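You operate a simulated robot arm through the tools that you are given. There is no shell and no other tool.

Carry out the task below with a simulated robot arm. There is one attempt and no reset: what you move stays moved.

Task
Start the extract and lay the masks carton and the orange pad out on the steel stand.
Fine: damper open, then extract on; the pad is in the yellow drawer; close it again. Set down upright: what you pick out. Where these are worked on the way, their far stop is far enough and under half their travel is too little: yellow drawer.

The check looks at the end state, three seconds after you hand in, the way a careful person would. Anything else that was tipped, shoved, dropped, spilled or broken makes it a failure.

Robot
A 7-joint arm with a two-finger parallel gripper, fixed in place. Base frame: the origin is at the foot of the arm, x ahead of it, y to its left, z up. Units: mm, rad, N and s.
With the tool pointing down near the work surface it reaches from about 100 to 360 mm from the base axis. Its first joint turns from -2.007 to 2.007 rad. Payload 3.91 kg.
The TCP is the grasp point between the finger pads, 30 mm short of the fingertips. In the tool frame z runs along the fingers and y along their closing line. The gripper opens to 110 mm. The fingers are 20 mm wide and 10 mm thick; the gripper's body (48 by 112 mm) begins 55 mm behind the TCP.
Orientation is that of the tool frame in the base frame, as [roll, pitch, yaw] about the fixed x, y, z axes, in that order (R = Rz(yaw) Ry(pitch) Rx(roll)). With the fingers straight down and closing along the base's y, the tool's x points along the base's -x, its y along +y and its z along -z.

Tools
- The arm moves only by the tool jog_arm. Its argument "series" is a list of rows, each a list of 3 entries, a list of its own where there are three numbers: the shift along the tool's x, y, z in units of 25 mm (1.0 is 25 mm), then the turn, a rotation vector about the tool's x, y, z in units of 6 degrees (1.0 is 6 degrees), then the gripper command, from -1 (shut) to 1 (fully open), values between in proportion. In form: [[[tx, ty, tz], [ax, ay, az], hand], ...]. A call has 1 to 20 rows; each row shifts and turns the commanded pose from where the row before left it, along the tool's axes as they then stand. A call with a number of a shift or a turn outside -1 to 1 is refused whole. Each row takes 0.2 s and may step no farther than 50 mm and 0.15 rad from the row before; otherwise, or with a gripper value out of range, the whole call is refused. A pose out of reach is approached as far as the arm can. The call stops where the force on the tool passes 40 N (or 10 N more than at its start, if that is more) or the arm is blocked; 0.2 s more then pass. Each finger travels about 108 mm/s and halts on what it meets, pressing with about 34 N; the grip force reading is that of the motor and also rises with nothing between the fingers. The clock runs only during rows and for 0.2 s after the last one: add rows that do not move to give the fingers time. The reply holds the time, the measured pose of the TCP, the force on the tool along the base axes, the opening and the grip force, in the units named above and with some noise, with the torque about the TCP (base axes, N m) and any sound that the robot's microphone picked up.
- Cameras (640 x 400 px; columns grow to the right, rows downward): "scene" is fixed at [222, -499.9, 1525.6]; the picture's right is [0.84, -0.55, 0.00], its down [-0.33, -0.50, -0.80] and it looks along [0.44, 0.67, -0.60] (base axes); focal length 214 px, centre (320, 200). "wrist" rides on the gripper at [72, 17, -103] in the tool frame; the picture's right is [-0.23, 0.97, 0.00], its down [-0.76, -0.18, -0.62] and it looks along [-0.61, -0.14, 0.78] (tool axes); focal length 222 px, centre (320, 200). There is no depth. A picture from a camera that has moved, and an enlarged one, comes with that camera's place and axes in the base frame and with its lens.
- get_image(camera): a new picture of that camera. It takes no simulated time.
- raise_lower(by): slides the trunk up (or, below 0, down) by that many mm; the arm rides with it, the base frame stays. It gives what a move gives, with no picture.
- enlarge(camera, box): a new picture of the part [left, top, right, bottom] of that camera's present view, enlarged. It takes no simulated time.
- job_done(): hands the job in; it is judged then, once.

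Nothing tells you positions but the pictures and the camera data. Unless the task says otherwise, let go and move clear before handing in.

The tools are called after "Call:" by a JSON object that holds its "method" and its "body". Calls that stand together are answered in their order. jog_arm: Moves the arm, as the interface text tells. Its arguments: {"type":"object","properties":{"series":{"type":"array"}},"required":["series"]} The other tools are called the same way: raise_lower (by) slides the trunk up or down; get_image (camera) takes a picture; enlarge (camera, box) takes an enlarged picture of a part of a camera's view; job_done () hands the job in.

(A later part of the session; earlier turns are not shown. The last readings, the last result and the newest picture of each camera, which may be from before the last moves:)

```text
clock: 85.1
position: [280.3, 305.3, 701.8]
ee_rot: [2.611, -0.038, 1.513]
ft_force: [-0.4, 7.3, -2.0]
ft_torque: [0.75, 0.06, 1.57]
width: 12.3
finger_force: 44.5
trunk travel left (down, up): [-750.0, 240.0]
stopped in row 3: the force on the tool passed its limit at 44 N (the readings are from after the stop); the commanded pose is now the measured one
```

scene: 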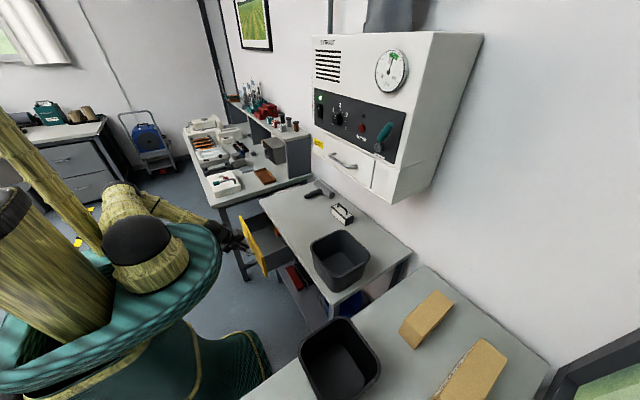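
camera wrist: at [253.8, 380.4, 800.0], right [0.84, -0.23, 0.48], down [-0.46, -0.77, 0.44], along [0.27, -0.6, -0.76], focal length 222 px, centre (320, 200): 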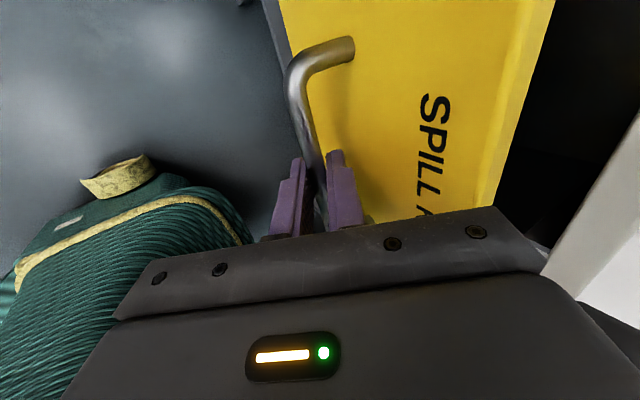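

That confirms the stop at about 156 mm of travel. I'll release the handle, back out along the finger axis, rise and look into the drawer.

Call:
{"method": "jog_arm", "body": {"series": [[[0, 0, 0], [0, 0, 0], -0.5], [[0, 0, 0], [0, 0, 0], -0.5], [[0, 0, -0.5], [0, 0, 0], -0.5], [[0, 0, -1], [0, 0, 0], -0.5], [[0, 0, -1], [0, 0, 0], -0.5], [[0, 0, -1], [0, 0, 0], -0.5], [[0, 0, -1], [0, 0, 0], -0.5]]}}

Call:
{"method": "get_image", "body": {"camera": "wrist"}}

Call:
{"method": "enlarge", "body": {"camera": "scene", "box": [200, 170, 340, 300]}}

```text
clock: 86.9
position: [252.8, 285.4, 798.3]
ee_rot: [2.61, -0.019, 1.432]
ft_force: [-0.9, -0.2, -0.2]
ft_torque: [-0.06, 0.0, 0.01]
width: 27.4
finger_force: 0.1
out of reach, approached as far as the arm can: row 7
trunk travel left (down, up): [-750.0, 240.0]
stopped in row 7: the arm was blocked; the commanded pose is now the measured one
```

```text
taken
camera wrist: at [223.8, 360.9, 895.9], right [0.8, -0.35, 0.49], down [-0.57, -0.7, 0.43], along [0.19, -0.63, -0.76], focal length 222 px, centre (320, 200)
```

wrist: 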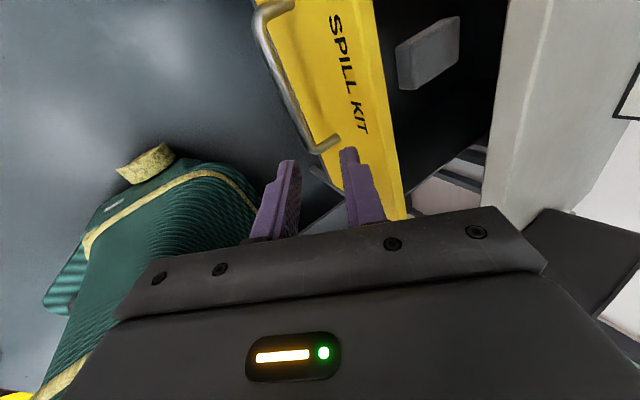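

```text
3.08 times, centred on (270, 235) of scene
camera zoom: at [222.0, -499.9, 1525.6], right [0.84, -0.55, 0.0], down [-0.33, -0.5, -0.8], along [0.44, 0.67, -0.6], focal length 660 px, centre (474, 92)
```

zoom: 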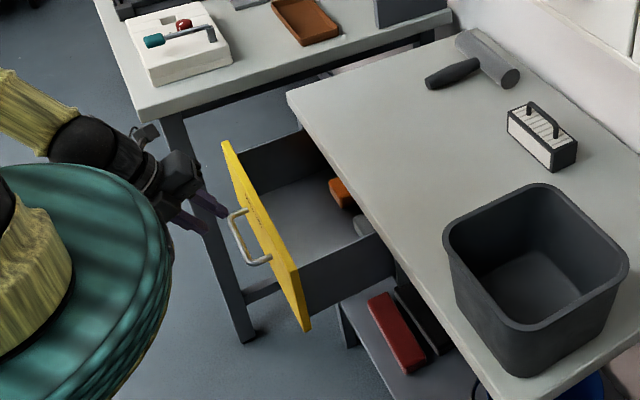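

The drawer holds an orange pad and a grey pad, both toward the back near the bench edge. I'll rise, point the tool straight down and turn the camera to look forward into the drawer.

Call:
{"method": "jog_arm", "body": {"series": [[[0, 0, 0], [1, 0.3, -0.5], -0.5], [[0, 0, 0], [1, 0.2, -0.5], -0.5], [[0, 0, -0.5], [1, 0, 0], -0.5], [[0, 0, -0.5], [1, 0, 0], -0.5], [[0, 0, -0.5], [1, 0, 0], -0.5], [[0, 0, -0.5], [0, 0, 0], -0.5]]}}

Call:
{"method": "jog_arm", "body": {"series": [[[0, 0, 0], [0, 0, -1], -0.5], [[0, 0, 0], [0, 0, -1], -0.5], [[0, 0, 0], [0, 0, -1], -0.5], [[0, 0, 0], [0, 0, -1], -0.5], [[0, 0, 0], [0, 0, -1], -0.5], [[0, 0, 0], [0, 0, -1], -0.5], [[0, 0, 0], [0, 0, -1], -0.5], [[0, 0, 0], [0, 0, -1], -0.5], [[0, 0, 0], [0, 0, -1], -0.5], [[0, 0, 0], [0, 0, -1], -0.5], [[0, 0, 0], [0, 0, -1], -0.5], [[0, 0, 0], [0, 0, -1], -0.5], [[0, 0, 0], [0, 0, -1], -0.5], [[0, 0, 0], [0, 0, -1], -0.5], [[0, 0, 0], [0, 0, -1], -0.5]]}}

Call:
{"method": "get_image", "body": {"camera": "wrist"}}

Call:
{"method": "get_image", "body": {"camera": "scene"}}

```text
clock: 88.3
position: [242.1, 286.2, 846.4]
ee_rot: [3.129, -0.022, 1.552]
ft_force: [-0.1, 0.2, 0.0]
ft_torque: [0.02, 0.01, 0.04]
width: 27.5
finger_force: 0.1
trunk travel left (down, up): [-750.0, 240.0]
```

```text
clock: 91.5
position: [241.7, 286.3, 846.9]
ee_rot: [3.119, 0.015, 3.124]
ft_force: [1.5, 0.2, 0.1]
ft_torque: [0.02, 0.0, 0.03]
width: 27.5
finger_force: 0.1
trunk travel left (down, up): [-750.0, 240.0]
```

```text
taken
camera wrist: at [168.5, 300.7, 948.5], right [0.24, 0.97, 0.03], down [0.75, -0.2, 0.63], along [0.62, -0.13, -0.78], focal length 222 px, centre (320, 200)
```

wrist: 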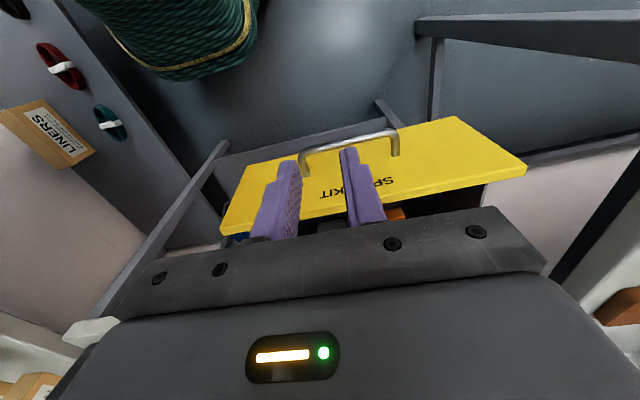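

```text
taken
```

scene: 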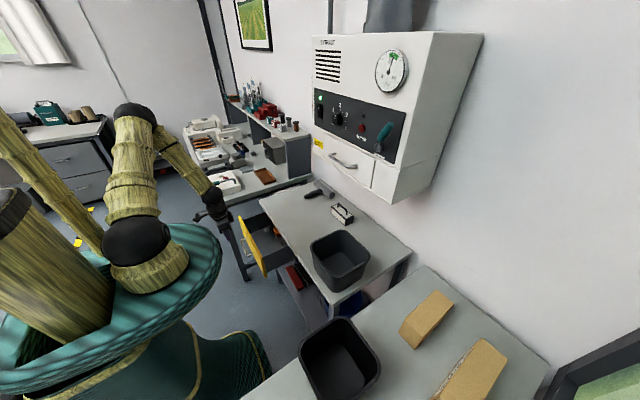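

I can just glimpse both pads behind the drawer front. I'll move forward and up so the camera looks down into the drawer.

Call:
{"method": "jog_arm", "body": {"series": [[[-0.5, 0, -0.9], [0, 0, 0], -0.5], [[-0.9, 0, -0.9], [0, 0, 0], -0.5], [[-1, 0, -0.5], [0, 0, 0], -0.5], [[-1, 0, 0], [0, 0, 0], -0.5], [[-1, 0, 0], [0, 0, 0], -0.5], [[-1, 0, 0], [0, 0, 0], -0.5], [[-1, 0, 0], [0, 0, 0], -0.5]]}}

Call:
{"method": "get_image", "body": {"camera": "wrist"}}

```text
clock: 93.1
position: [400.9, 282.9, 907.6]
ee_rot: [3.12, 0.012, 3.12]
ft_force: [0.7, -0.7, 0.0]
ft_torque: [0.0, -0.03, -0.04]
width: 27.5
finger_force: 0.1
trunk travel left (down, up): [-750.0, 240.0]
```

```text
taken
camera wrist: at [328.0, 298.6, 1009.8], right [0.25, 0.97, 0.03], down [0.75, -0.21, 0.63], along [0.61, -0.14, -0.78], focal length 222 px, centre (320, 200)
```

wrist: 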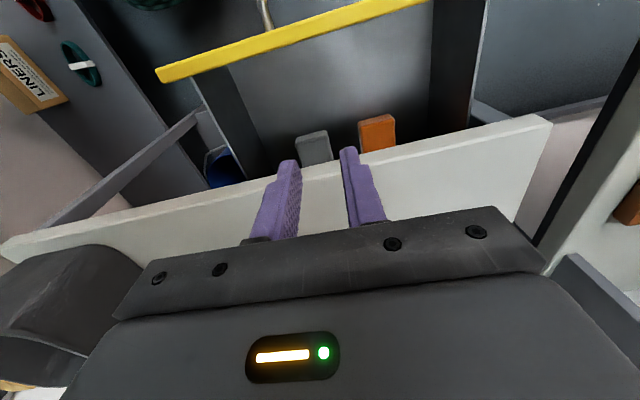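

The orange pad's near end is just under the bench edge, next to a grey one. I'll zoom in to measure it.

Call:
{"method": "enlarge", "body": {"camera": "wrist", "box": [260, 70, 440, 190]}}

Call:
{"method": "enlarge", "body": {"camera": "scene", "box": [230, 200, 310, 290]}}

```text
3.33 times, centred on (350, 130) of wrist
camera zoom: at [328.0, 298.6, 1009.8], right [0.25, 0.97, 0.03], down [0.75, -0.21, 0.63], along [0.61, -0.14, -0.78], focal length 740 px, centre (220, 433)
```

zoom: 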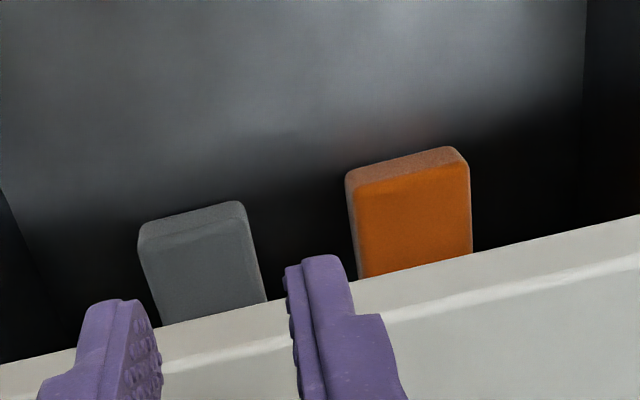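

```text
4.44 times, centred on (270, 245) of scene
camera zoom: at [222.0, -499.9, 1525.6], right [0.84, -0.55, 0.0], down [-0.33, -0.5, -0.8], along [0.44, 0.67, -0.6], focal length 953 px, centre (542, 0)
```

zoom: 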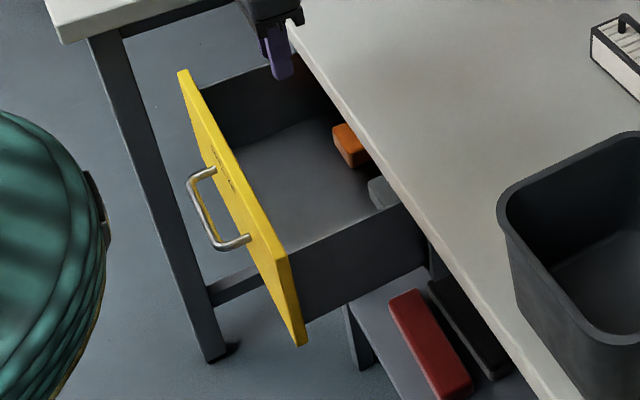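

The pad's near end is at about (485, 366, 646 top), roughly 58 mm wide and 25 mm thick. I'll need to tilt in under the bench edge with the camera on the upper side, so I'll flip the wrist 180° first.

Call:
{"method": "jog_arm", "body": {"series": [[[0, 0, -0.5], [0, 0, 1], 0.3], [[0, 0, -0.5], [0, 0, 1], 0.3], [[0, 0, 0], [0, 0, 1], 0.3], [[0, 0, 0], [0, 0, 1], 0.3], [[0, 0, 0], [0, 0, 1], 0.3], [[0, 0, 0], [0, 0, 1], 0.3], [[0, 0, 0], [0, 0, 1], 0.3], [[0, 0, 0], [0, 0, 1], 0.3], [[0, 0, 0], [0, 0, 1], 0.3], [[0, 0, 0], [0, 0, 1], 0.3], [[0, 0, 0], [0, 0, 1], 0.3], [[0, 0, 0], [0, 0, 1], 0.3], [[0, 0, 0], [0, 0, 1], 0.3], [[0, 0, 0], [0, 0, 1], 0.3], [[0, 0, 0], [0, 0, 1], 0.3]]}}

Call:
{"method": "jog_arm", "body": {"series": [[[0, 0, 0], [0, 0, 1], 0.3], [[0, 0, 0], [0, 0, 1], 0.3], [[0, 0, 0], [0, 0, 1], 0.3], [[0, 0, 0], [0, 0, 1], 0.3], [[0, 0, 0], [0, 0, 1], 0.3], [[0, 0, 0], [0, 0, 1], 0.3], [[0, 0, 0], [0, 0, 1], 0.3], [[0, 0, 0], [0, 0, 1], 0.3], [[0, 0, 0], [0, 0, 1], 0.3], [[0, 0, 0], [0, 0, 1], 0.3], [[0, 0, 0], [0, 0, 1], 0.3], [[0, 0, 0], [0, 0, 1], 0.3], [[0, 0, 0], [0, 0, 1], 0.3], [[0, 0, 0], [0, 0, 1], 0.3], [[0, 0, 0], [0, 0, 1], 0.3]]}}

Call:
{"method": "get_image", "body": {"camera": "wrist"}}

Call:
{"method": "get_image", "body": {"camera": "scene"}}

```text
clock: 96.3
position: [401.3, 280.8, 930.4]
ee_rot: [3.128, -0.022, 1.549]
ft_force: [-0.8, -0.4, 0.0]
ft_torque: [0.0, 0.01, 0.0]
width: 71.4
finger_force: 0.0
trunk travel left (down, up): [-750.0, 240.0]
```

```text
clock: 99.5
position: [399.3, 281.2, 931.1]
ee_rot: [-3.118, -0.011, -0.02]
ft_force: [-0.4, -0.4, 0.8]
ft_torque: [0.0, -0.02, 0.06]
width: 71.5
finger_force: 0.1
trunk travel left (down, up): [-750.0, 240.0]
```

```text
taken
camera wrist: at [471.3, 259.4, 1034.6], right [-0.25, -0.97, -0.03], down [-0.77, 0.18, 0.62], along [-0.59, 0.17, -0.79], focal length 222 px, centre (320, 200)
```

wrist: 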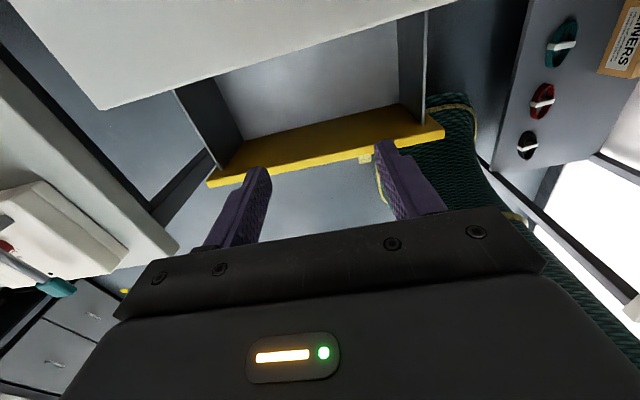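

```text
taken
```

scene: 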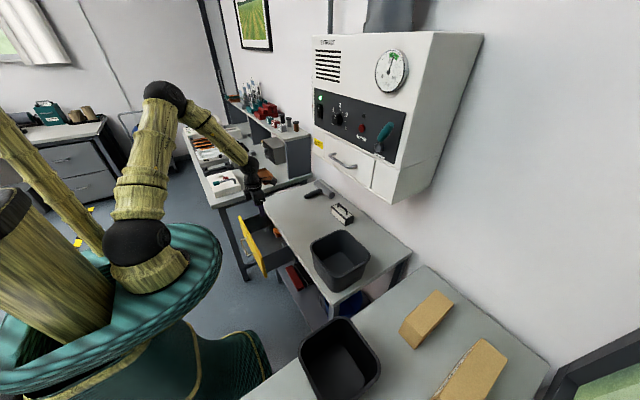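

The flip works, but with the camera on top it would hit the bench edge in that pose. The standard orientation puts the camera inside the open drawer space, which is clear, so I'll turn back and refine the pad measurement first.

Call:
{"method": "jog_arm", "body": {"series": [[[0, 0, 0], [0, 0, -1], 0.45], [[0, 0, 0], [0, 0, -1], 0.45], [[0, 0, 0], [0, 0, -1], 0.45], [[0, 0, 0], [0, 0, -1], 0.45], [[0, 0, 0], [0, 0, -1], 0.45], [[0, 0, 0], [0, 0, -1], 0.45], [[0, 0, 0], [0, 0, -1], 0.45], [[0, 0, 0], [0, 0, -1], 0.45], [[0, 0, 0], [0, 0, -1], 0.45], [[0, 0, 0], [0, 0, -1], 0.45], [[0, 0, 0], [0, 0, -1], 0.45], [[0, 0, 0], [0, 0, -1], 0.45], [[0, 0, 0], [0, 0, -1], 0.45], [[0, 0, 0], [0, 0, -1], 0.45], [[0, 0, 0], [0, 0, -1], 0.45]]}}

Call:
{"method": "jog_arm", "body": {"series": [[[0, 0, 0], [0, 0, -1], 0.45], [[0, 0, 0], [0, 0, -1], 0.45], [[0, 0, 0], [0, 0, -1], 0.45], [[0, 0, 0], [0, 0, -1], 0.45], [[0, 0, 0], [0, 0, -1], 0.45], [[0, 0, 0], [0, 0, -1], 0.45], [[0, 0, 0], [0, 0, -1], 0.45], [[0, 0, 0], [0, 0, -1], 0.45], [[0, 0, 0], [0, 0, -1], 0.45], [[0, 0, 0], [0, 0, -1], 0.45], [[0, 0, 0], [0, 0, -1], 0.45], [[0, 0, 0], [0, 0, -1], 0.45], [[0, 0, 0], [0, 0, -1], 0.45], [[0, 0, 0], [0, 0, -1], 0.45], [[0, 0, 0], [0, 0, -1], 0.45]]}}

Call:
{"method": "jog_arm", "body": {"series": [[[0.3, 1, 1], [0, 0, 0], 0.45], [[0, 1, 1], [0, 0, 0], 0.45], [[0, 1, 1], [0, 0, 0], 0.45], [[0, 0.35, 1], [0, 0, 0], 0.45], [[0, 0, 0], [0, 0, 0], 0.45]]}}

Call:
{"method": "get_image", "body": {"camera": "wrist"}}

Call:
{"method": "get_image", "body": {"camera": "scene"}}

```text
clock: 102.7
position: [400.8, 280.8, 930.4]
ee_rot: [3.127, -0.024, 1.553]
ft_force: [-0.6, -0.2, -0.3]
ft_torque: [-0.03, 0.03, 0.03]
width: 79.4
finger_force: 0.0
trunk travel left (down, up): [-750.0, 240.0]
```

```text
clock: 105.9
position: [400.9, 280.0, 929.8]
ee_rot: [3.119, 0.012, 3.123]
ft_force: [-0.5, 0.2, -0.4]
ft_torque: [0.02, 0.0, -0.01]
width: 79.8
finger_force: 0.1
trunk travel left (down, up): [-750.0, 240.0]
```

```text
clock: 107.1
position: [394.6, 366.0, 833.8]
ee_rot: [3.121, 0.014, 3.122]
ft_force: [0.8, 0.1, 0.1]
ft_torque: [-0.01, -0.01, -0.02]
width: 79.6
finger_force: 0.0
trunk travel left (down, up): [-750.0, 240.0]
```

```text
taken
camera wrist: at [323.0, 381.9, 936.7], right [0.25, 0.97, 0.03], down [0.75, -0.21, 0.63], along [0.62, -0.14, -0.78], focal length 222 px, centre (320, 200)
```

wrist: 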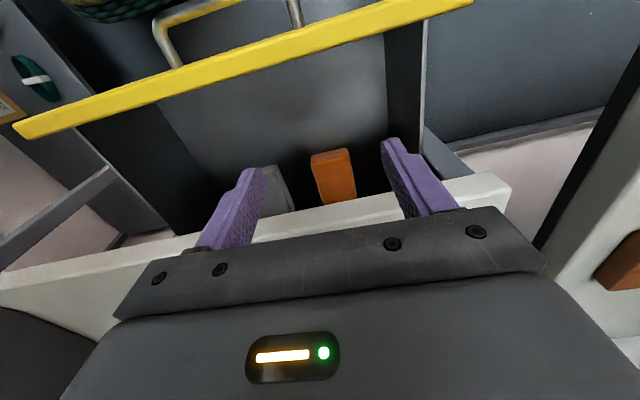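

```text
taken
```

scene: 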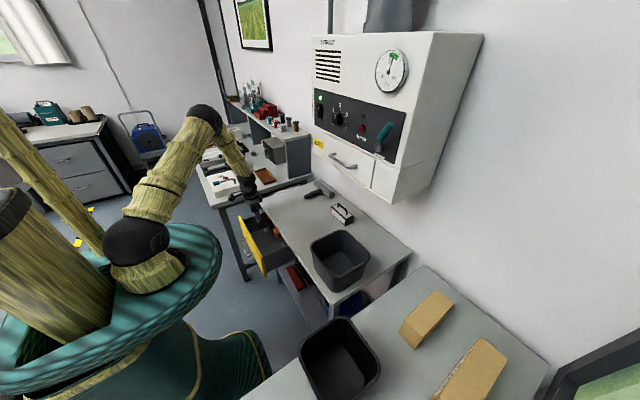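

The pad spans y 338–394 with its near end at x ≈ 483 and its top at z ≈ 646, and the drawer front's inner edge is at x ≈ 341. I'll descend vertically into the gap at x ≈ 434 with the fingers open to 80 mm.

Call:
{"method": "jog_arm", "body": {"series": [[[-0.8, 0, 0], [0, 0, 0], 0.45], [[-0.8, 0, 0], [0, 0, 0], 0.45], [[0, 0, 1], [0, 0, 0], 0.45], [[0, 0, 1], [0, 0, 0], 0.45], [[0, 0, 1], [0, 0, 0], 0.45], [[0, 0, 1], [0, 0, 0], 0.45]]}}

Call:
{"method": "get_image", "body": {"camera": "wrist"}}

Call:
{"method": "enlarge", "body": {"camera": "scene", "box": [210, 150, 350, 290]}}

```text
clock: 108.5
position: [436.5, 368.9, 740.4]
ee_rot: [3.119, 0.014, 3.123]
ft_force: [-5.9, -5.2, 13.1]
ft_torque: [-0.01, -0.71, -0.11]
width: 79.8
finger_force: 0.1
trunk travel left (down, up): [-750.0, 240.0]
stopped in row 6: the force on the tool passed its limit at 75 N (the readings are from after the stop); the commanded pose is now the measured one
```

```text
taken
camera wrist: at [363.3, 384.0, 843.1], right [0.25, 0.97, 0.03], down [0.75, -0.21, 0.63], along [0.61, -0.14, -0.78], focal length 222 px, centre (320, 200)
```

wrist: 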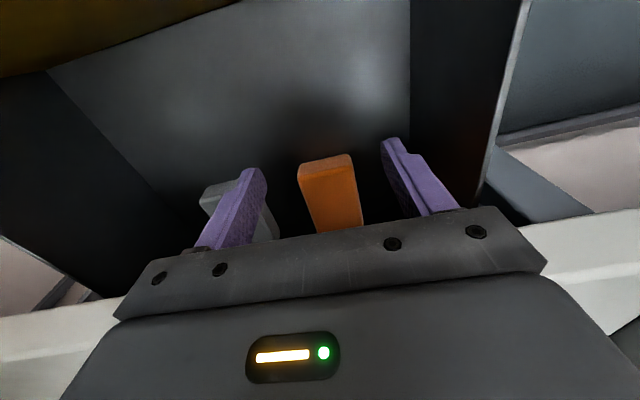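

```text
2.86 times, centred on (280, 220) of scene
camera zoom: at [222.0, -499.9, 1525.6], right [0.84, -0.55, 0.0], down [-0.33, -0.5, -0.8], along [0.44, 0.67, -0.6], focal length 613 px, centre (434, 143)
```

zoom: 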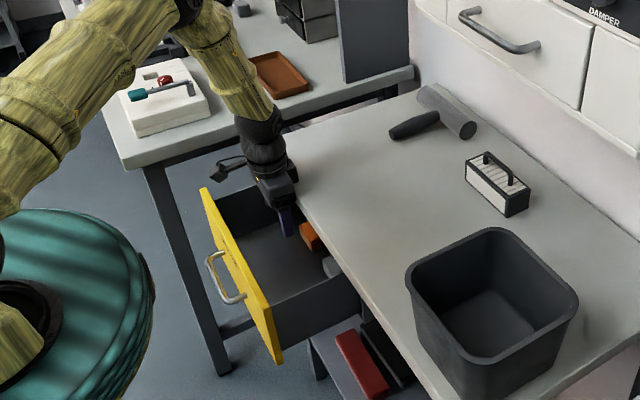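

The descent touched the bench edge: a block on the gripper sticks out further than I assumed, so I'll back straight up. I'm also not sure the drawer was fully open, so I'll push its inner front face outward with closed fingertips at the drawer's centre line.

Call:
{"method": "jog_arm", "body": {"series": [[[0.3, 0, -0.3], [0, 0, 0], 0.45], [[0.5, 0, -1], [0, 0, 0], -1], [[0.5, 0, -1], [0, 0, 0], -1], [[0.5, -0.7, -1], [0, 0, 0], -1], [[0, -0.7, -1], [0, 0, 0], -1], [[0, -0.7, 0], [0, 0, 0], -1], [[0, 0, 0], [0, 0, 0], -1]]}}

Call:
{"method": "get_image", "body": {"camera": "wrist"}}

Call:
{"method": "enlarge", "body": {"camera": "scene", "box": [210, 150, 350, 290]}}

```text
clock: 110.1
position: [390.0, 315.3, 845.4]
ee_rot: [3.121, 0.014, 3.124]
ft_force: [0.5, -0.9, 0.3]
ft_torque: [-0.01, 0.01, -0.01]
width: 0.0
finger_force: 33.6
trunk travel left (down, up): [-750.0, 240.0]
```

```text
taken
camera wrist: at [317.5, 330.9, 947.7], right [0.25, 0.97, 0.03], down [0.75, -0.21, 0.63], along [0.62, -0.14, -0.78], focal length 222 px, centre (320, 200)
```

wrist: 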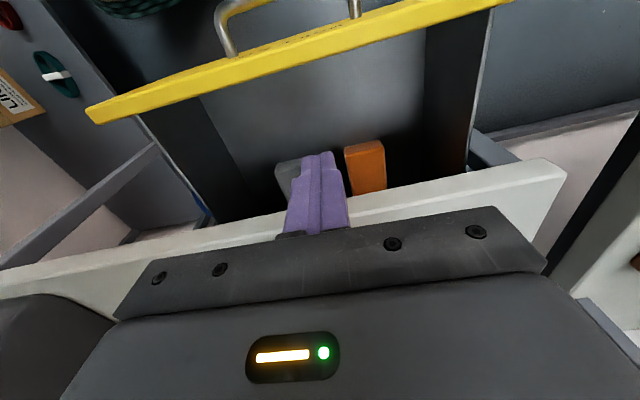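

```text
2.86 times, centred on (280, 220) of scene
camera zoom: at [222.0, -499.9, 1525.6], right [0.84, -0.55, 0.0], down [-0.33, -0.5, -0.8], along [0.44, 0.67, -0.6], focal length 613 px, centre (434, 143)
```

zoom: 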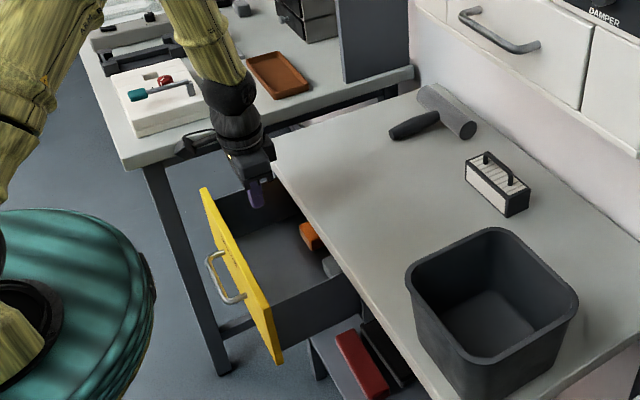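

Everything is undisturbed. I'll lower the closed fingers into the drawer behind its front panel and press outward gently.

Call:
{"method": "jog_arm", "body": {"series": [[[0, 0, 1], [0, 0, 0], -1], [[0, 0, 1], [0, 0, 0], -1], [[0, 0, 1], [0, 0, 0], -1], [[0, 0, 1], [0, 0, 0], -1], [[0, 0, 1], [0, 0, 0], -1], [[0, 0, 1], [0, 0, 0], -1], [[0.6, 0, 0], [0, 0, 0], -1], [[0.5, 0, 0], [0, 0, 0], -1], [[0.3, 0, 0], [0, 0, 0], -1], [[0.2, 0, 0], [0, 0, 0], -1], [[0.2, 0, 0], [0, 0, 0], -1], [[0.2, 0, 0], [0, 0, 0], -1]]}}

Call:
{"method": "enlarge", "body": {"camera": "scene", "box": [210, 150, 350, 290]}}

Call:
{"method": "get_image", "body": {"camera": "wrist"}}

```text
clock: 112.7
position: [342.0, 320.5, 695.2]
ee_rot: [3.119, 0.014, 3.123]
ft_force: [0.9, 0.0, 0.4]
ft_torque: [0.01, 0.05, 0.07]
width: 0.0
finger_force: 34.1
trunk travel left (down, up): [-750.0, 240.0]
```

```text
2.86 times, centred on (280, 220) of scene
camera zoom: at [222.0, -499.9, 1525.6], right [0.84, -0.55, 0.0], down [-0.33, -0.5, -0.8], along [0.44, 0.67, -0.6], focal length 613 px, centre (434, 143)
```

zoom: 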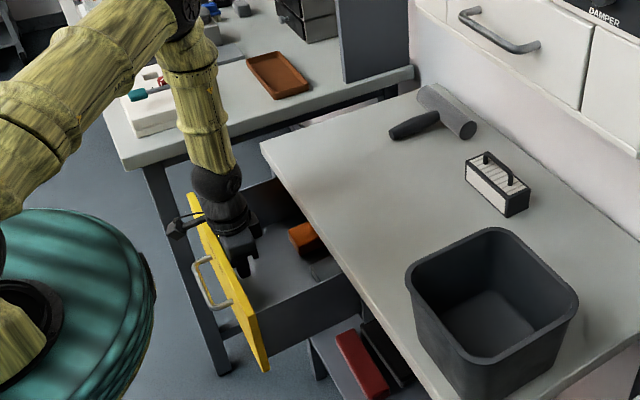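

```text
taken
camera wrist: at [268.4, 335.9, 796.8], right [0.25, 0.97, 0.03], down [0.75, -0.21, 0.63], along [0.62, -0.14, -0.78], focal length 222 px, centre (320, 200)
```

wrist: 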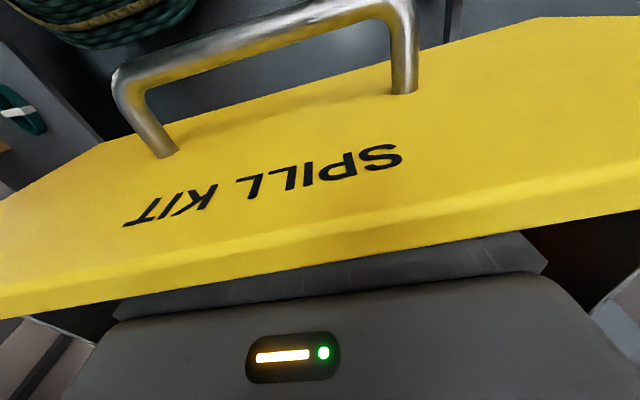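

The drawer is moving further out with almost no force, so the earlier stop was not its real one. I'll keep pushing it open this way.

Call:
{"method": "jog_arm", "body": {"series": [[[0.5, 0, 0], [0, 0, 0], -1], [[0.5, 0, 0], [0, 0, 0], -1], [[0.5, 0, 0], [0, 0, 0], -1], [[0.5, 0, 0], [0, 0, 0], -1], [[0.5, 0, 0], [0, 0, 0], -1], [[0.5, 0, 0], [0, 0, 0], -1]]}}

Call:
{"method": "enlarge", "body": {"camera": "scene", "box": [190, 150, 330, 290]}}

```text
clock: 114.1
position: [265.7, 321.1, 693.4]
ee_rot: [3.12, 0.013, 3.121]
ft_force: [-0.8, 1.3, 0.1]
ft_torque: [-0.01, -0.02, 0.02]
width: 0.0
finger_force: 33.7
trunk travel left (down, up): [-750.0, 240.0]
```

```text
2.86 times, centred on (260, 220) of scene
camera zoom: at [222.0, -499.9, 1525.6], right [0.84, -0.55, 0.0], down [-0.33, -0.5, -0.8], along [0.44, 0.67, -0.6], focal length 613 px, centre (491, 143)
```

zoom: 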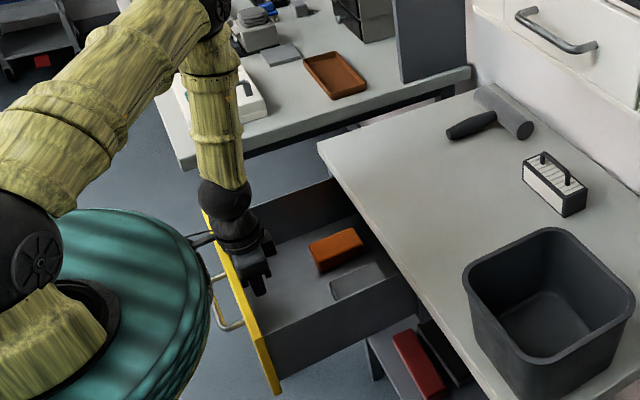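

The drawer is now about 230 mm open and the pad is nearly clear of the bench. I'll push on toward the stop.

Call:
{"method": "jog_arm", "body": {"series": [[[0.5, 0, 0], [0, 0, 0], -1], [[0.5, 0, 0], [0, 0, 0], -1], [[0.4, 0, 0], [0, 0, 0], -1], [[0.4, 0, 0], [0, 0, 0], -1], [[0.4, 0, 0], [0, 0, 0], -1]]}}

Call:
{"method": "get_image", "body": {"camera": "scene"}}

Call:
{"method": "enlarge", "body": {"camera": "scene", "box": [190, 150, 330, 290]}}

```text
clock: 114.9
position: [245.2, 322.9, 693.8]
ee_rot: [3.113, 0.034, 3.123]
ft_force: [14.6, -4.4, 0.3]
ft_torque: [0.3, 1.01, 0.96]
width: 0.0
finger_force: 34.3
trunk travel left (down, up): [-750.0, 240.0]
stopped in row 4: the force on the tool passed its limit at 50 N (the readings are from after the stop); the commanded pose is now the measured one
```

```text
taken
```

scene: 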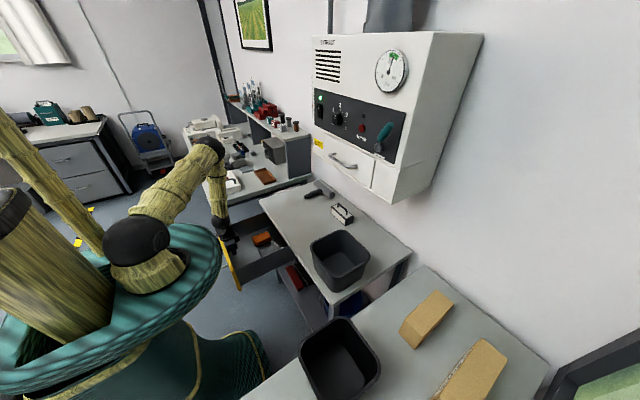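

```text
2.86 times, centred on (260, 220) of scene
camera zoom: at [222.0, -499.9, 1525.6], right [0.84, -0.55, 0.0], down [-0.33, -0.5, -0.8], along [0.44, 0.67, -0.6], focal length 613 px, centre (491, 143)
```

zoom: 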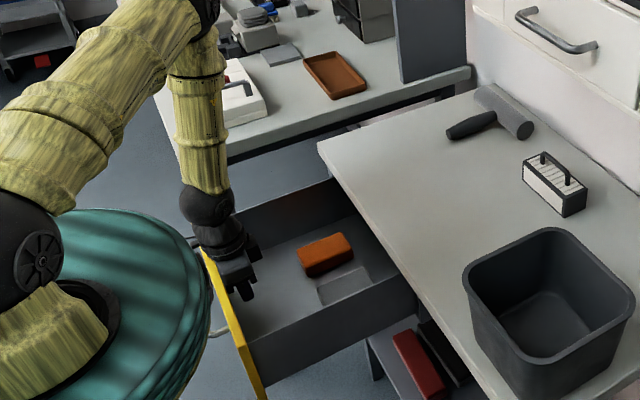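

The drawer is now at its true stop, about 258 mm open, with the pad fully exposed. I'll lift out and centre over the pad to measure it.

Call:
{"method": "jog_arm", "body": {"series": [[[-0.5, 0, 0], [0, 0, 0], -1], [[0, 0, -1], [0, 0, 0], -1], [[0, 0, -1], [0, 0, 0], -1], [[0, 0, -1], [0, 0, 0], -1], [[0, 0, -1], [0, 0, 0], -1], [[0, 0.5, -1], [0, 0, 0], 0.5], [[-0.5, 0.5, -1], [0, 0, 0], 0.5], [[-1, 0.5, 0], [0, 0, 0], 0.5], [[-1, 0.2, 0], [0, 0, 0], 0.5]]}}

Call:
{"method": "get_image", "body": {"camera": "wrist"}}

Call:
{"method": "enlarge", "body": {"camera": "scene", "box": [190, 150, 330, 290]}}

```text
clock: 116.9
position: [313.6, 359.3, 847.4]
ee_rot: [3.113, 0.031, 3.122]
ft_force: [-0.5, -0.7, 0.4]
ft_torque: [0.01, 0.03, 0.01]
width: 82.5
finger_force: 0.1
trunk travel left (down, up): [-750.0, 240.0]
```

```text
taken
camera wrist: at [237.3, 374.5, 947.7], right [0.24, 0.97, 0.03], down [0.74, -0.21, 0.64], along [0.63, -0.13, -0.77], focal length 222 px, centre (320, 200)
```

wrist: 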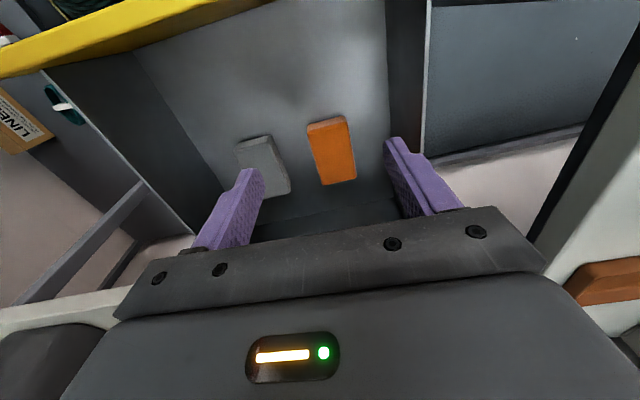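

```text
2.86 times, centred on (260, 220) of scene
camera zoom: at [222.0, -499.9, 1525.6], right [0.84, -0.55, 0.0], down [-0.33, -0.5, -0.8], along [0.44, 0.67, -0.6], focal length 613 px, centre (491, 143)
```

zoom: 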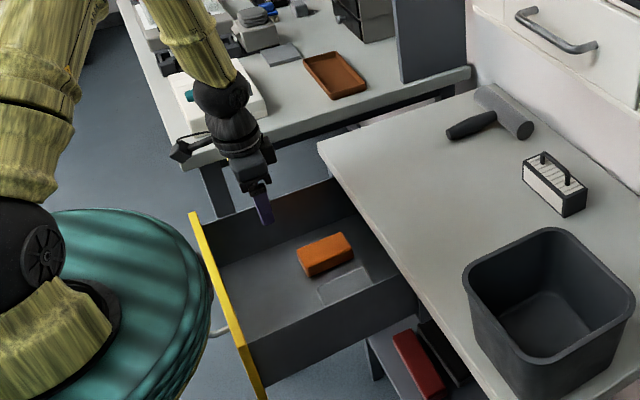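

The pad spans x 360–456 and y 337–395, with its centre near (408, 366). I'll level the tool, move over the centre and lower with the fingers open.

Call:
{"method": "jog_arm", "body": {"series": [[[-0.95, 0.07, 0], [0.27, 0.3, 0], 0.5], [[-0.95, 0.07, 0], [0, 0, 0], 0.5], [[-0.95, 0.07, 0], [0, 0, 0], 0.5], [[-0.9, 0.05, 0], [0, 0, 0], 0.5], [[0, 0, 1], [0, 0, 0], 0.5], [[0, 0, 1], [0, 0, 0], 0.5], [[0, 0, 0], [0, 0, 0], 0.5]]}}

Call:
{"method": "get_image", "body": {"camera": "wrist"}}

Call:
{"method": "enlarge", "body": {"camera": "scene", "box": [190, 150, 330, 290]}}

```text
clock: 118.5
position: [407.8, 364.7, 798.0]
ee_rot: [3.141, -0.001, 3.122]
ft_force: [0.5, 0.0, 0.4]
ft_torque: [0.02, 0.01, 0.0]
width: 82.7
finger_force: 0.1
trunk travel left (down, up): [-750.0, 240.0]
```

```text
taken
camera wrist: at [335.3, 382.4, 901.1], right [0.25, 0.97, 0.0], down [0.76, -0.19, 0.62], along [0.6, -0.15, -0.78], focal length 222 px, centre (320, 200)
```

wrist: 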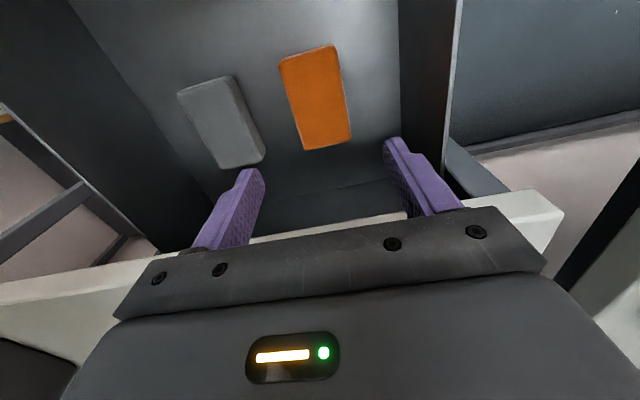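

```text
2.86 times, centred on (260, 220) of scene
camera zoom: at [222.0, -499.9, 1525.6], right [0.84, -0.55, 0.0], down [-0.33, -0.5, -0.8], along [0.44, 0.67, -0.6], focal length 613 px, centre (491, 143)
```

zoom: 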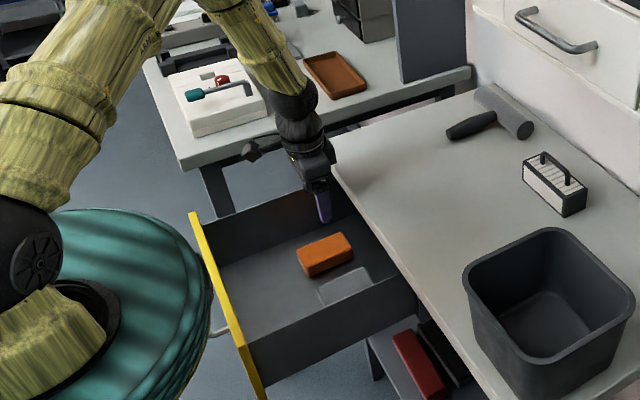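

My re-measurement puts the pad centre at (404, 363). I'll descend to grip height in two stages.

Call:
{"method": "jog_arm", "body": {"series": [[[0.15, -0.06, 1], [0, 0, 0], 0.5], [[0, 0, 1], [0, 0, 0], 0.5], [[0, 0, 1], [0, 0, 0], 0.5], [[0, 0, 1], [0, 0, 0], 0.5], [[0, 0, 0.8], [0, 0, 0], 0.5], [[0, 0, 0.4], [0, 0, 0], 0.5]]}}

Call:
{"method": "get_image", "body": {"camera": "wrist"}}

Call:
{"method": "enlarge", "body": {"camera": "scene", "box": [210, 170, 330, 290]}}

```text
clock: 119.9
position: [403.3, 363.6, 668.7]
ee_rot: [3.141, -0.002, 3.123]
ft_force: [0.1, 0.5, 0.2]
ft_torque: [-0.02, 0.0, -0.01]
width: 82.5
finger_force: 0.2
trunk travel left (down, up): [-750.0, 240.0]
```

```text
taken
camera wrist: at [331.3, 380.5, 770.4], right [0.25, 0.97, 0.0], down [0.76, -0.19, 0.62], along [0.6, -0.15, -0.78], focal length 222 px, centre (320, 200)
```

wrist: 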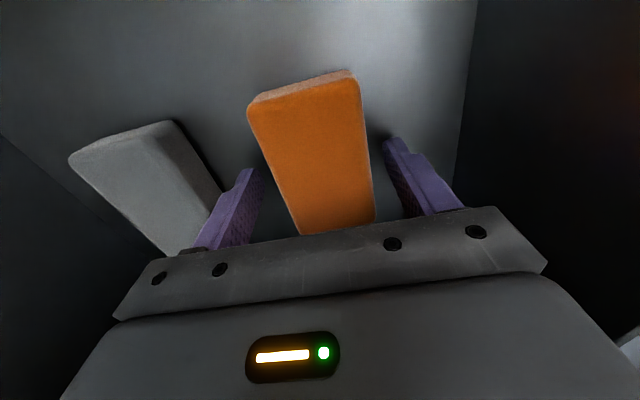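

```text
3.33 times, centred on (270, 230) of scene
camera zoom: at [222.0, -499.9, 1525.6], right [0.84, -0.55, 0.0], down [-0.33, -0.5, -0.8], along [0.44, 0.67, -0.6], focal length 715 px, centre (487, 100)
```

zoom: 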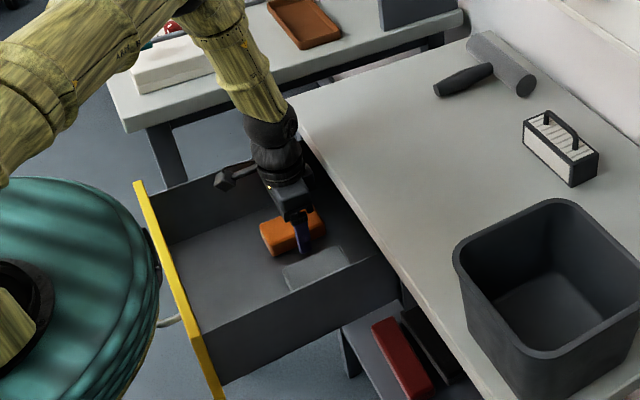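

The fingers straddle the pad with the grey one clear. I'll lower 10 mm more and close.

Call:
{"method": "jog_arm", "body": {"series": [[[0, 0, 0.4], [0, 0, 0], 0.5], [[0, 0, 0], [0, 0, 0], -0.2], [[0, 0, 0], [0, 0, 0], -0.4], [[0, 0, 0], [0, 0, 0], -0.4], [[0, 0, 0], [0, 0, 0], -0.4]]}}

Call:
{"method": "get_image", "body": {"camera": "wrist"}}

```text
clock: 121.1
position: [403.2, 361.7, 660.1]
ee_rot: [3.141, 0.002, 3.122]
ft_force: [2.9, -4.2, 26.9]
ft_torque: [-0.93, 0.15, 0.1]
width: 57.2
finger_force: 34.4
trunk travel left (down, up): [-750.0, 240.0]
```

```text
taken
camera wrist: at [331.0, 379.4, 762.7], right [0.25, 0.97, 0.0], down [0.76, -0.19, 0.62], along [0.61, -0.15, -0.78], focal length 222 px, centre (320, 200)
```

wrist: 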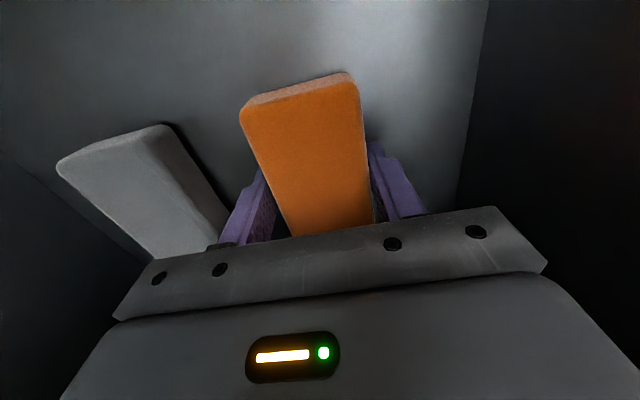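

The pad is gripped at 57 mm wide, with the fingertips on the drawer floor (z ≈ 630). I'll lift it straight up out of the drawer.

Call:
{"method": "jog_arm", "body": {"series": [[[0, 0, -0.4], [0, 0, 0], -0.4], [[0.2, 0, -0.8], [0, 0, 0], -0.4], [[0.2, 0, -1], [0, 0, 0], -0.4], [[0, 0, -1], [0, 0, 0], -0.4], [[0, 0, -1], [0, 0, 0], -0.4], [[0, 0, -1], [0, 0, 0], -0.4], [[0, 0, -1], [0, 0, 0], -0.4], [[0, 0, -1], [0, 0, 0], -0.4], [[0, 0, -1], [0, 0, 0], -0.4], [[0, 0, -1], [0, 0, 0], -0.4], [[0, 0, -1], [0, 0, 0], -0.4]]}}

Call:
{"method": "get_image", "body": {"camera": "wrist"}}

Call:
{"method": "get_image", "body": {"camera": "scene"}}

```text
clock: 123.5
position: [392.8, 363.2, 914.1]
ee_rot: [-3.141, -0.002, 3.123]
ft_force: [-0.9, 0.0, -0.4]
ft_torque: [-0.01, 0.02, 0.0]
width: 57.6
finger_force: 34.2
trunk travel left (down, up): [-750.0, 240.0]
```

```text
taken
camera wrist: at [320.6, 380.6, 1016.0], right [0.25, 0.97, 0.0], down [0.76, -0.19, 0.62], along [0.6, -0.15, -0.78], focal length 222 px, centre (320, 200)
```

wrist: 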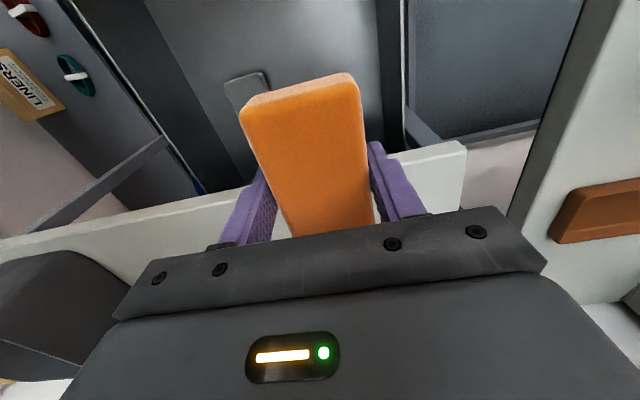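

```text
taken
```

scene: 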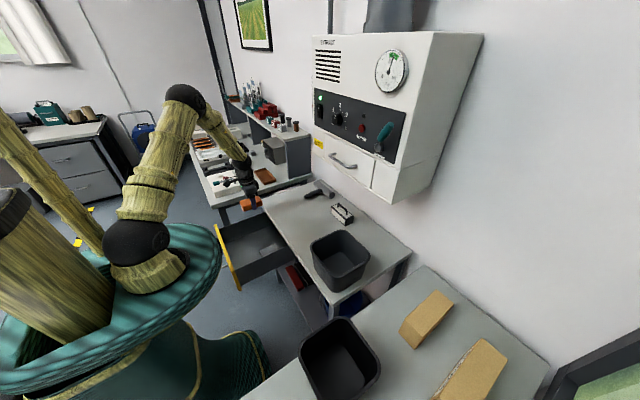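

The pad is held cleanly. Before placing it, I'll compare the surfaces again to be sure which one is the steel stand.

Call:
{"method": "enlarge", "body": {"camera": "scene", "box": [240, 250, 560, 400]}}

Call:
{"method": "enlarge", "body": {"camera": "scene", "box": [170, 100, 330, 230]}}

Call:
{"method": "enlarge", "body": {"camera": "scene", "box": [250, 170, 430, 330]}}

Call:
{"method": "enlarge", "body": {"camera": "scene", "box": [0, 60, 220, 230]}}

```text
2.00 times, centred on (400, 325) of scene
camera zoom: at [222.0, -499.9, 1525.6], right [0.84, -0.55, 0.0], down [-0.33, -0.5, -0.8], along [0.44, 0.67, -0.6], focal length 429 px, centre (160, -50)
```

zoom: 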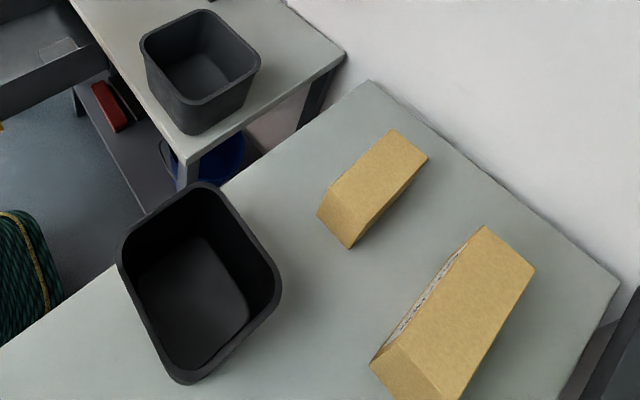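

```text
3.08 times, centred on (250, 165) of scene
camera zoom: at [222.0, -499.9, 1525.6], right [0.84, -0.55, 0.0], down [-0.33, -0.5, -0.8], along [0.44, 0.67, -0.6], focal length 660 px, centre (535, 308)
```

zoom: 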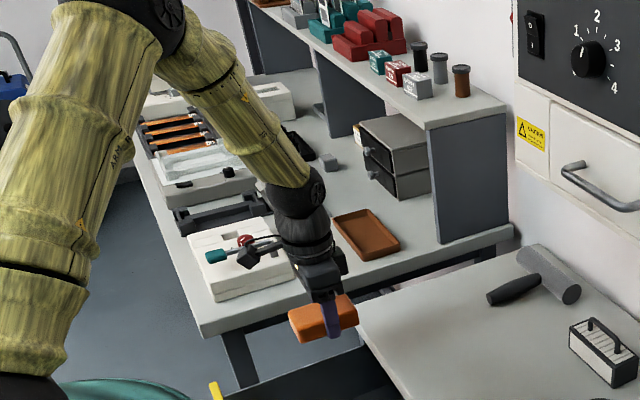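

```text
2.50 times, centred on (340, 250) of scene
camera zoom: at [222.0, -499.9, 1525.6], right [0.84, -0.55, 0.0], down [-0.33, -0.5, -0.8], along [0.44, 0.67, -0.6], focal length 536 px, centre (270, 75)
```

zoom: 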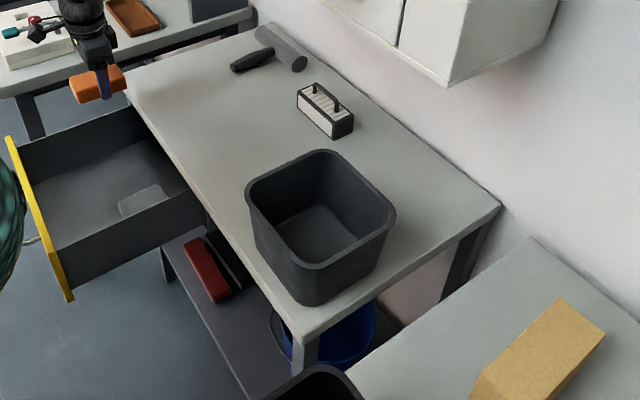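

```text
2.35 times, centred on (110, 145) of scene
camera zoom: at [222.0, -499.9, 1525.6], right [0.84, -0.55, 0.0], down [-0.33, -0.5, -0.8], along [0.44, 0.67, -0.6], focal length 505 px, centre (814, 329)
```

zoom: 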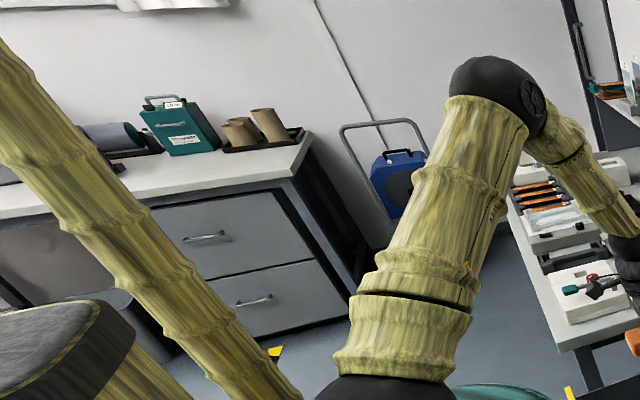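

Call:
{"method": "enlarge", "body": {"camera": "scene", "box": [295, 180, 375, 230]}}

Call:
{"method": "enlarge", "body": {"camera": "scene", "box": [270, 250, 400, 340]}}

```text
8.00 times, centred on (335, 205) of scene
camera zoom: at [222.0, -499.9, 1525.6], right [0.84, -0.55, 0.0], down [-0.33, -0.5, -0.8], along [0.44, 0.67, -0.6], focal length 1716 px, centre (200, 160)
```

zoom: 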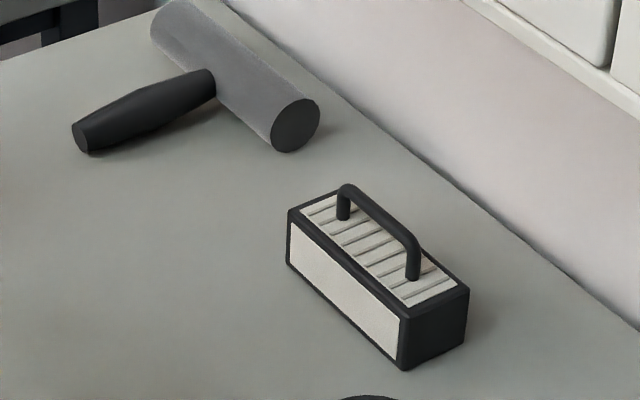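

```text
4.44 times, centred on (335, 295) of scene
camera zoom: at [222.0, -499.9, 1525.6], right [0.84, -0.55, 0.0], down [-0.33, -0.5, -0.8], along [0.44, 0.67, -0.6], focal length 953 px, centre (253, -222)
```

zoom: 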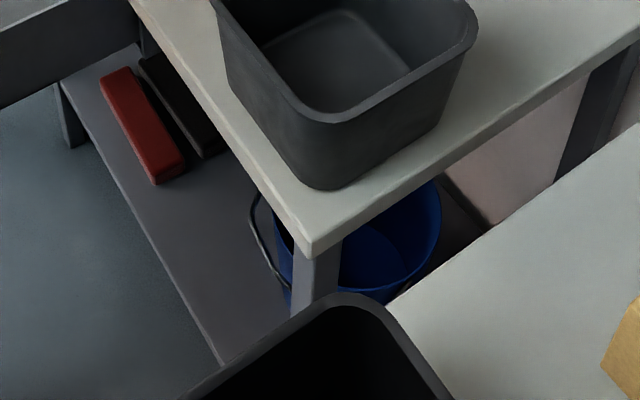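

The object on the bench is only a filter cartridge, so the framed bench with the lower shelf is the steel stand. I'll carry the pad over its free front-left area at about (535, 335) and test the reach at a safe height.

Call:
{"method": "jog_arm", "body": {"series": [[[-1, 0, 0], [0, 0, 0], -0.4], [[-1, -0.2, 0], [0, 0, 0], -0.4], [[-1, -0.2, 0], [0, 0, 0], -0.4], [[-1, -0.2, 0], [0, 0, 0], -0.4], [[-1, -0.2, 0], [0, 0, 0], -0.4], [[-0.8, -0.2, 0], [0, 0, 0], -0.4]]}}

Call:
{"method": "get_image", "body": {"camera": "scene"}}

Call:
{"method": "get_image", "body": {"camera": "wrist"}}

```text
clock: 124.9
position: [537.2, 334.9, 913.2]
ee_rot: [-3.141, -0.002, 3.122]
ft_force: [-0.8, 0.1, 0.3]
ft_torque: [0.01, -0.01, 0.0]
width: 57.2
finger_force: 34.4
trunk travel left (down, up): [-750.0, 240.0]
```

```text
taken
```

scene: 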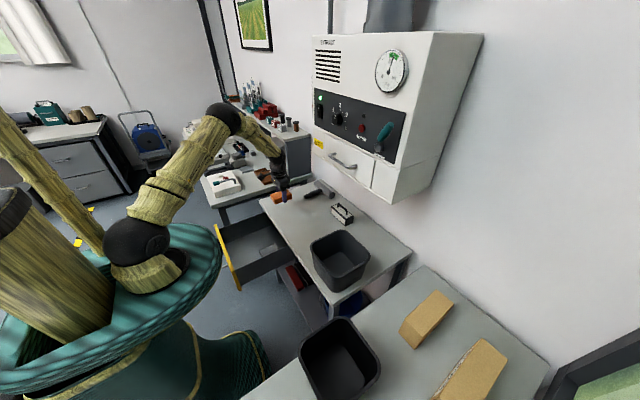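

```text
taken
camera wrist: at [464.7, 352.3, 1016.6], right [0.25, 0.97, 0.0], down [0.76, -0.19, 0.62], along [0.6, -0.15, -0.78], focal length 222 px, centre (320, 200)
```

wrist: 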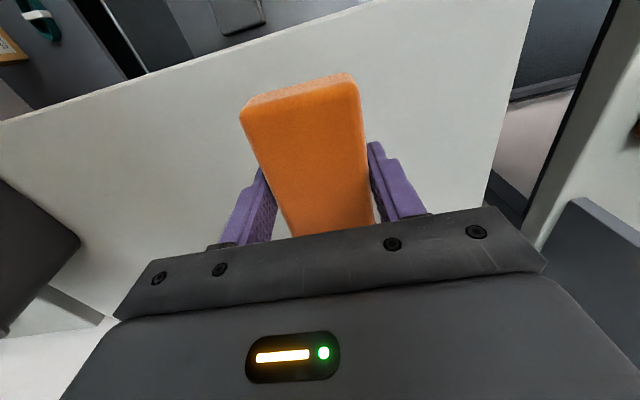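

The pose is reachable and the spot below is clear. I'll lower the pad onto the stand, slowly at the end.

Call:
{"method": "jog_arm", "body": {"series": [[[0, 0, 1], [0, 0, 0], -0.4], [[0, 0, 1], [0, 0, 0], -0.4], [[0, 0, 1], [0, 0, 0], -0.4], [[0, 0, 0.2], [0, 0, 0], -0.4], [[0, 0, 0.12], [0, 0, 0], -0.4], [[0, 0, 0.12], [0, 0, 0], -0.4]]}}

Call:
{"method": "enlarge", "body": {"camera": "scene", "box": [230, 150, 350, 250]}}

```text
clock: 126.3
position: [537.3, 334.5, 830.6]
ee_rot: [3.141, 0.002, 3.123]
ft_force: [-0.9, -2.0, 15.4]
ft_torque: [-0.53, 0.26, -0.03]
width: 57.4
finger_force: 33.9
trunk travel left (down, up): [-750.0, 240.0]
```

```text
4.00 times, centred on (290, 200) of scene
camera zoom: at [222.0, -499.9, 1525.6], right [0.84, -0.55, 0.0], down [-0.33, -0.5, -0.8], along [0.44, 0.67, -0.6], focal length 858 px, centre (440, 200)
```

zoom: 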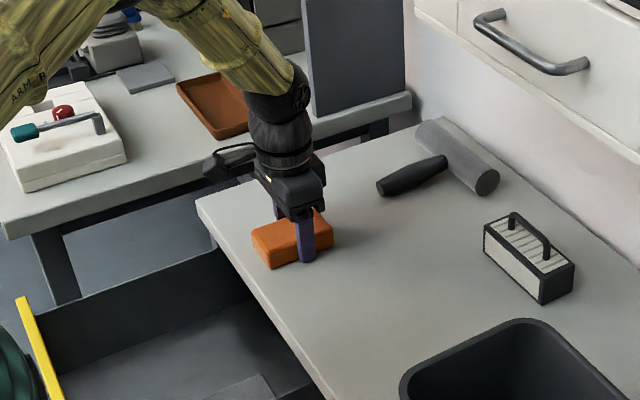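

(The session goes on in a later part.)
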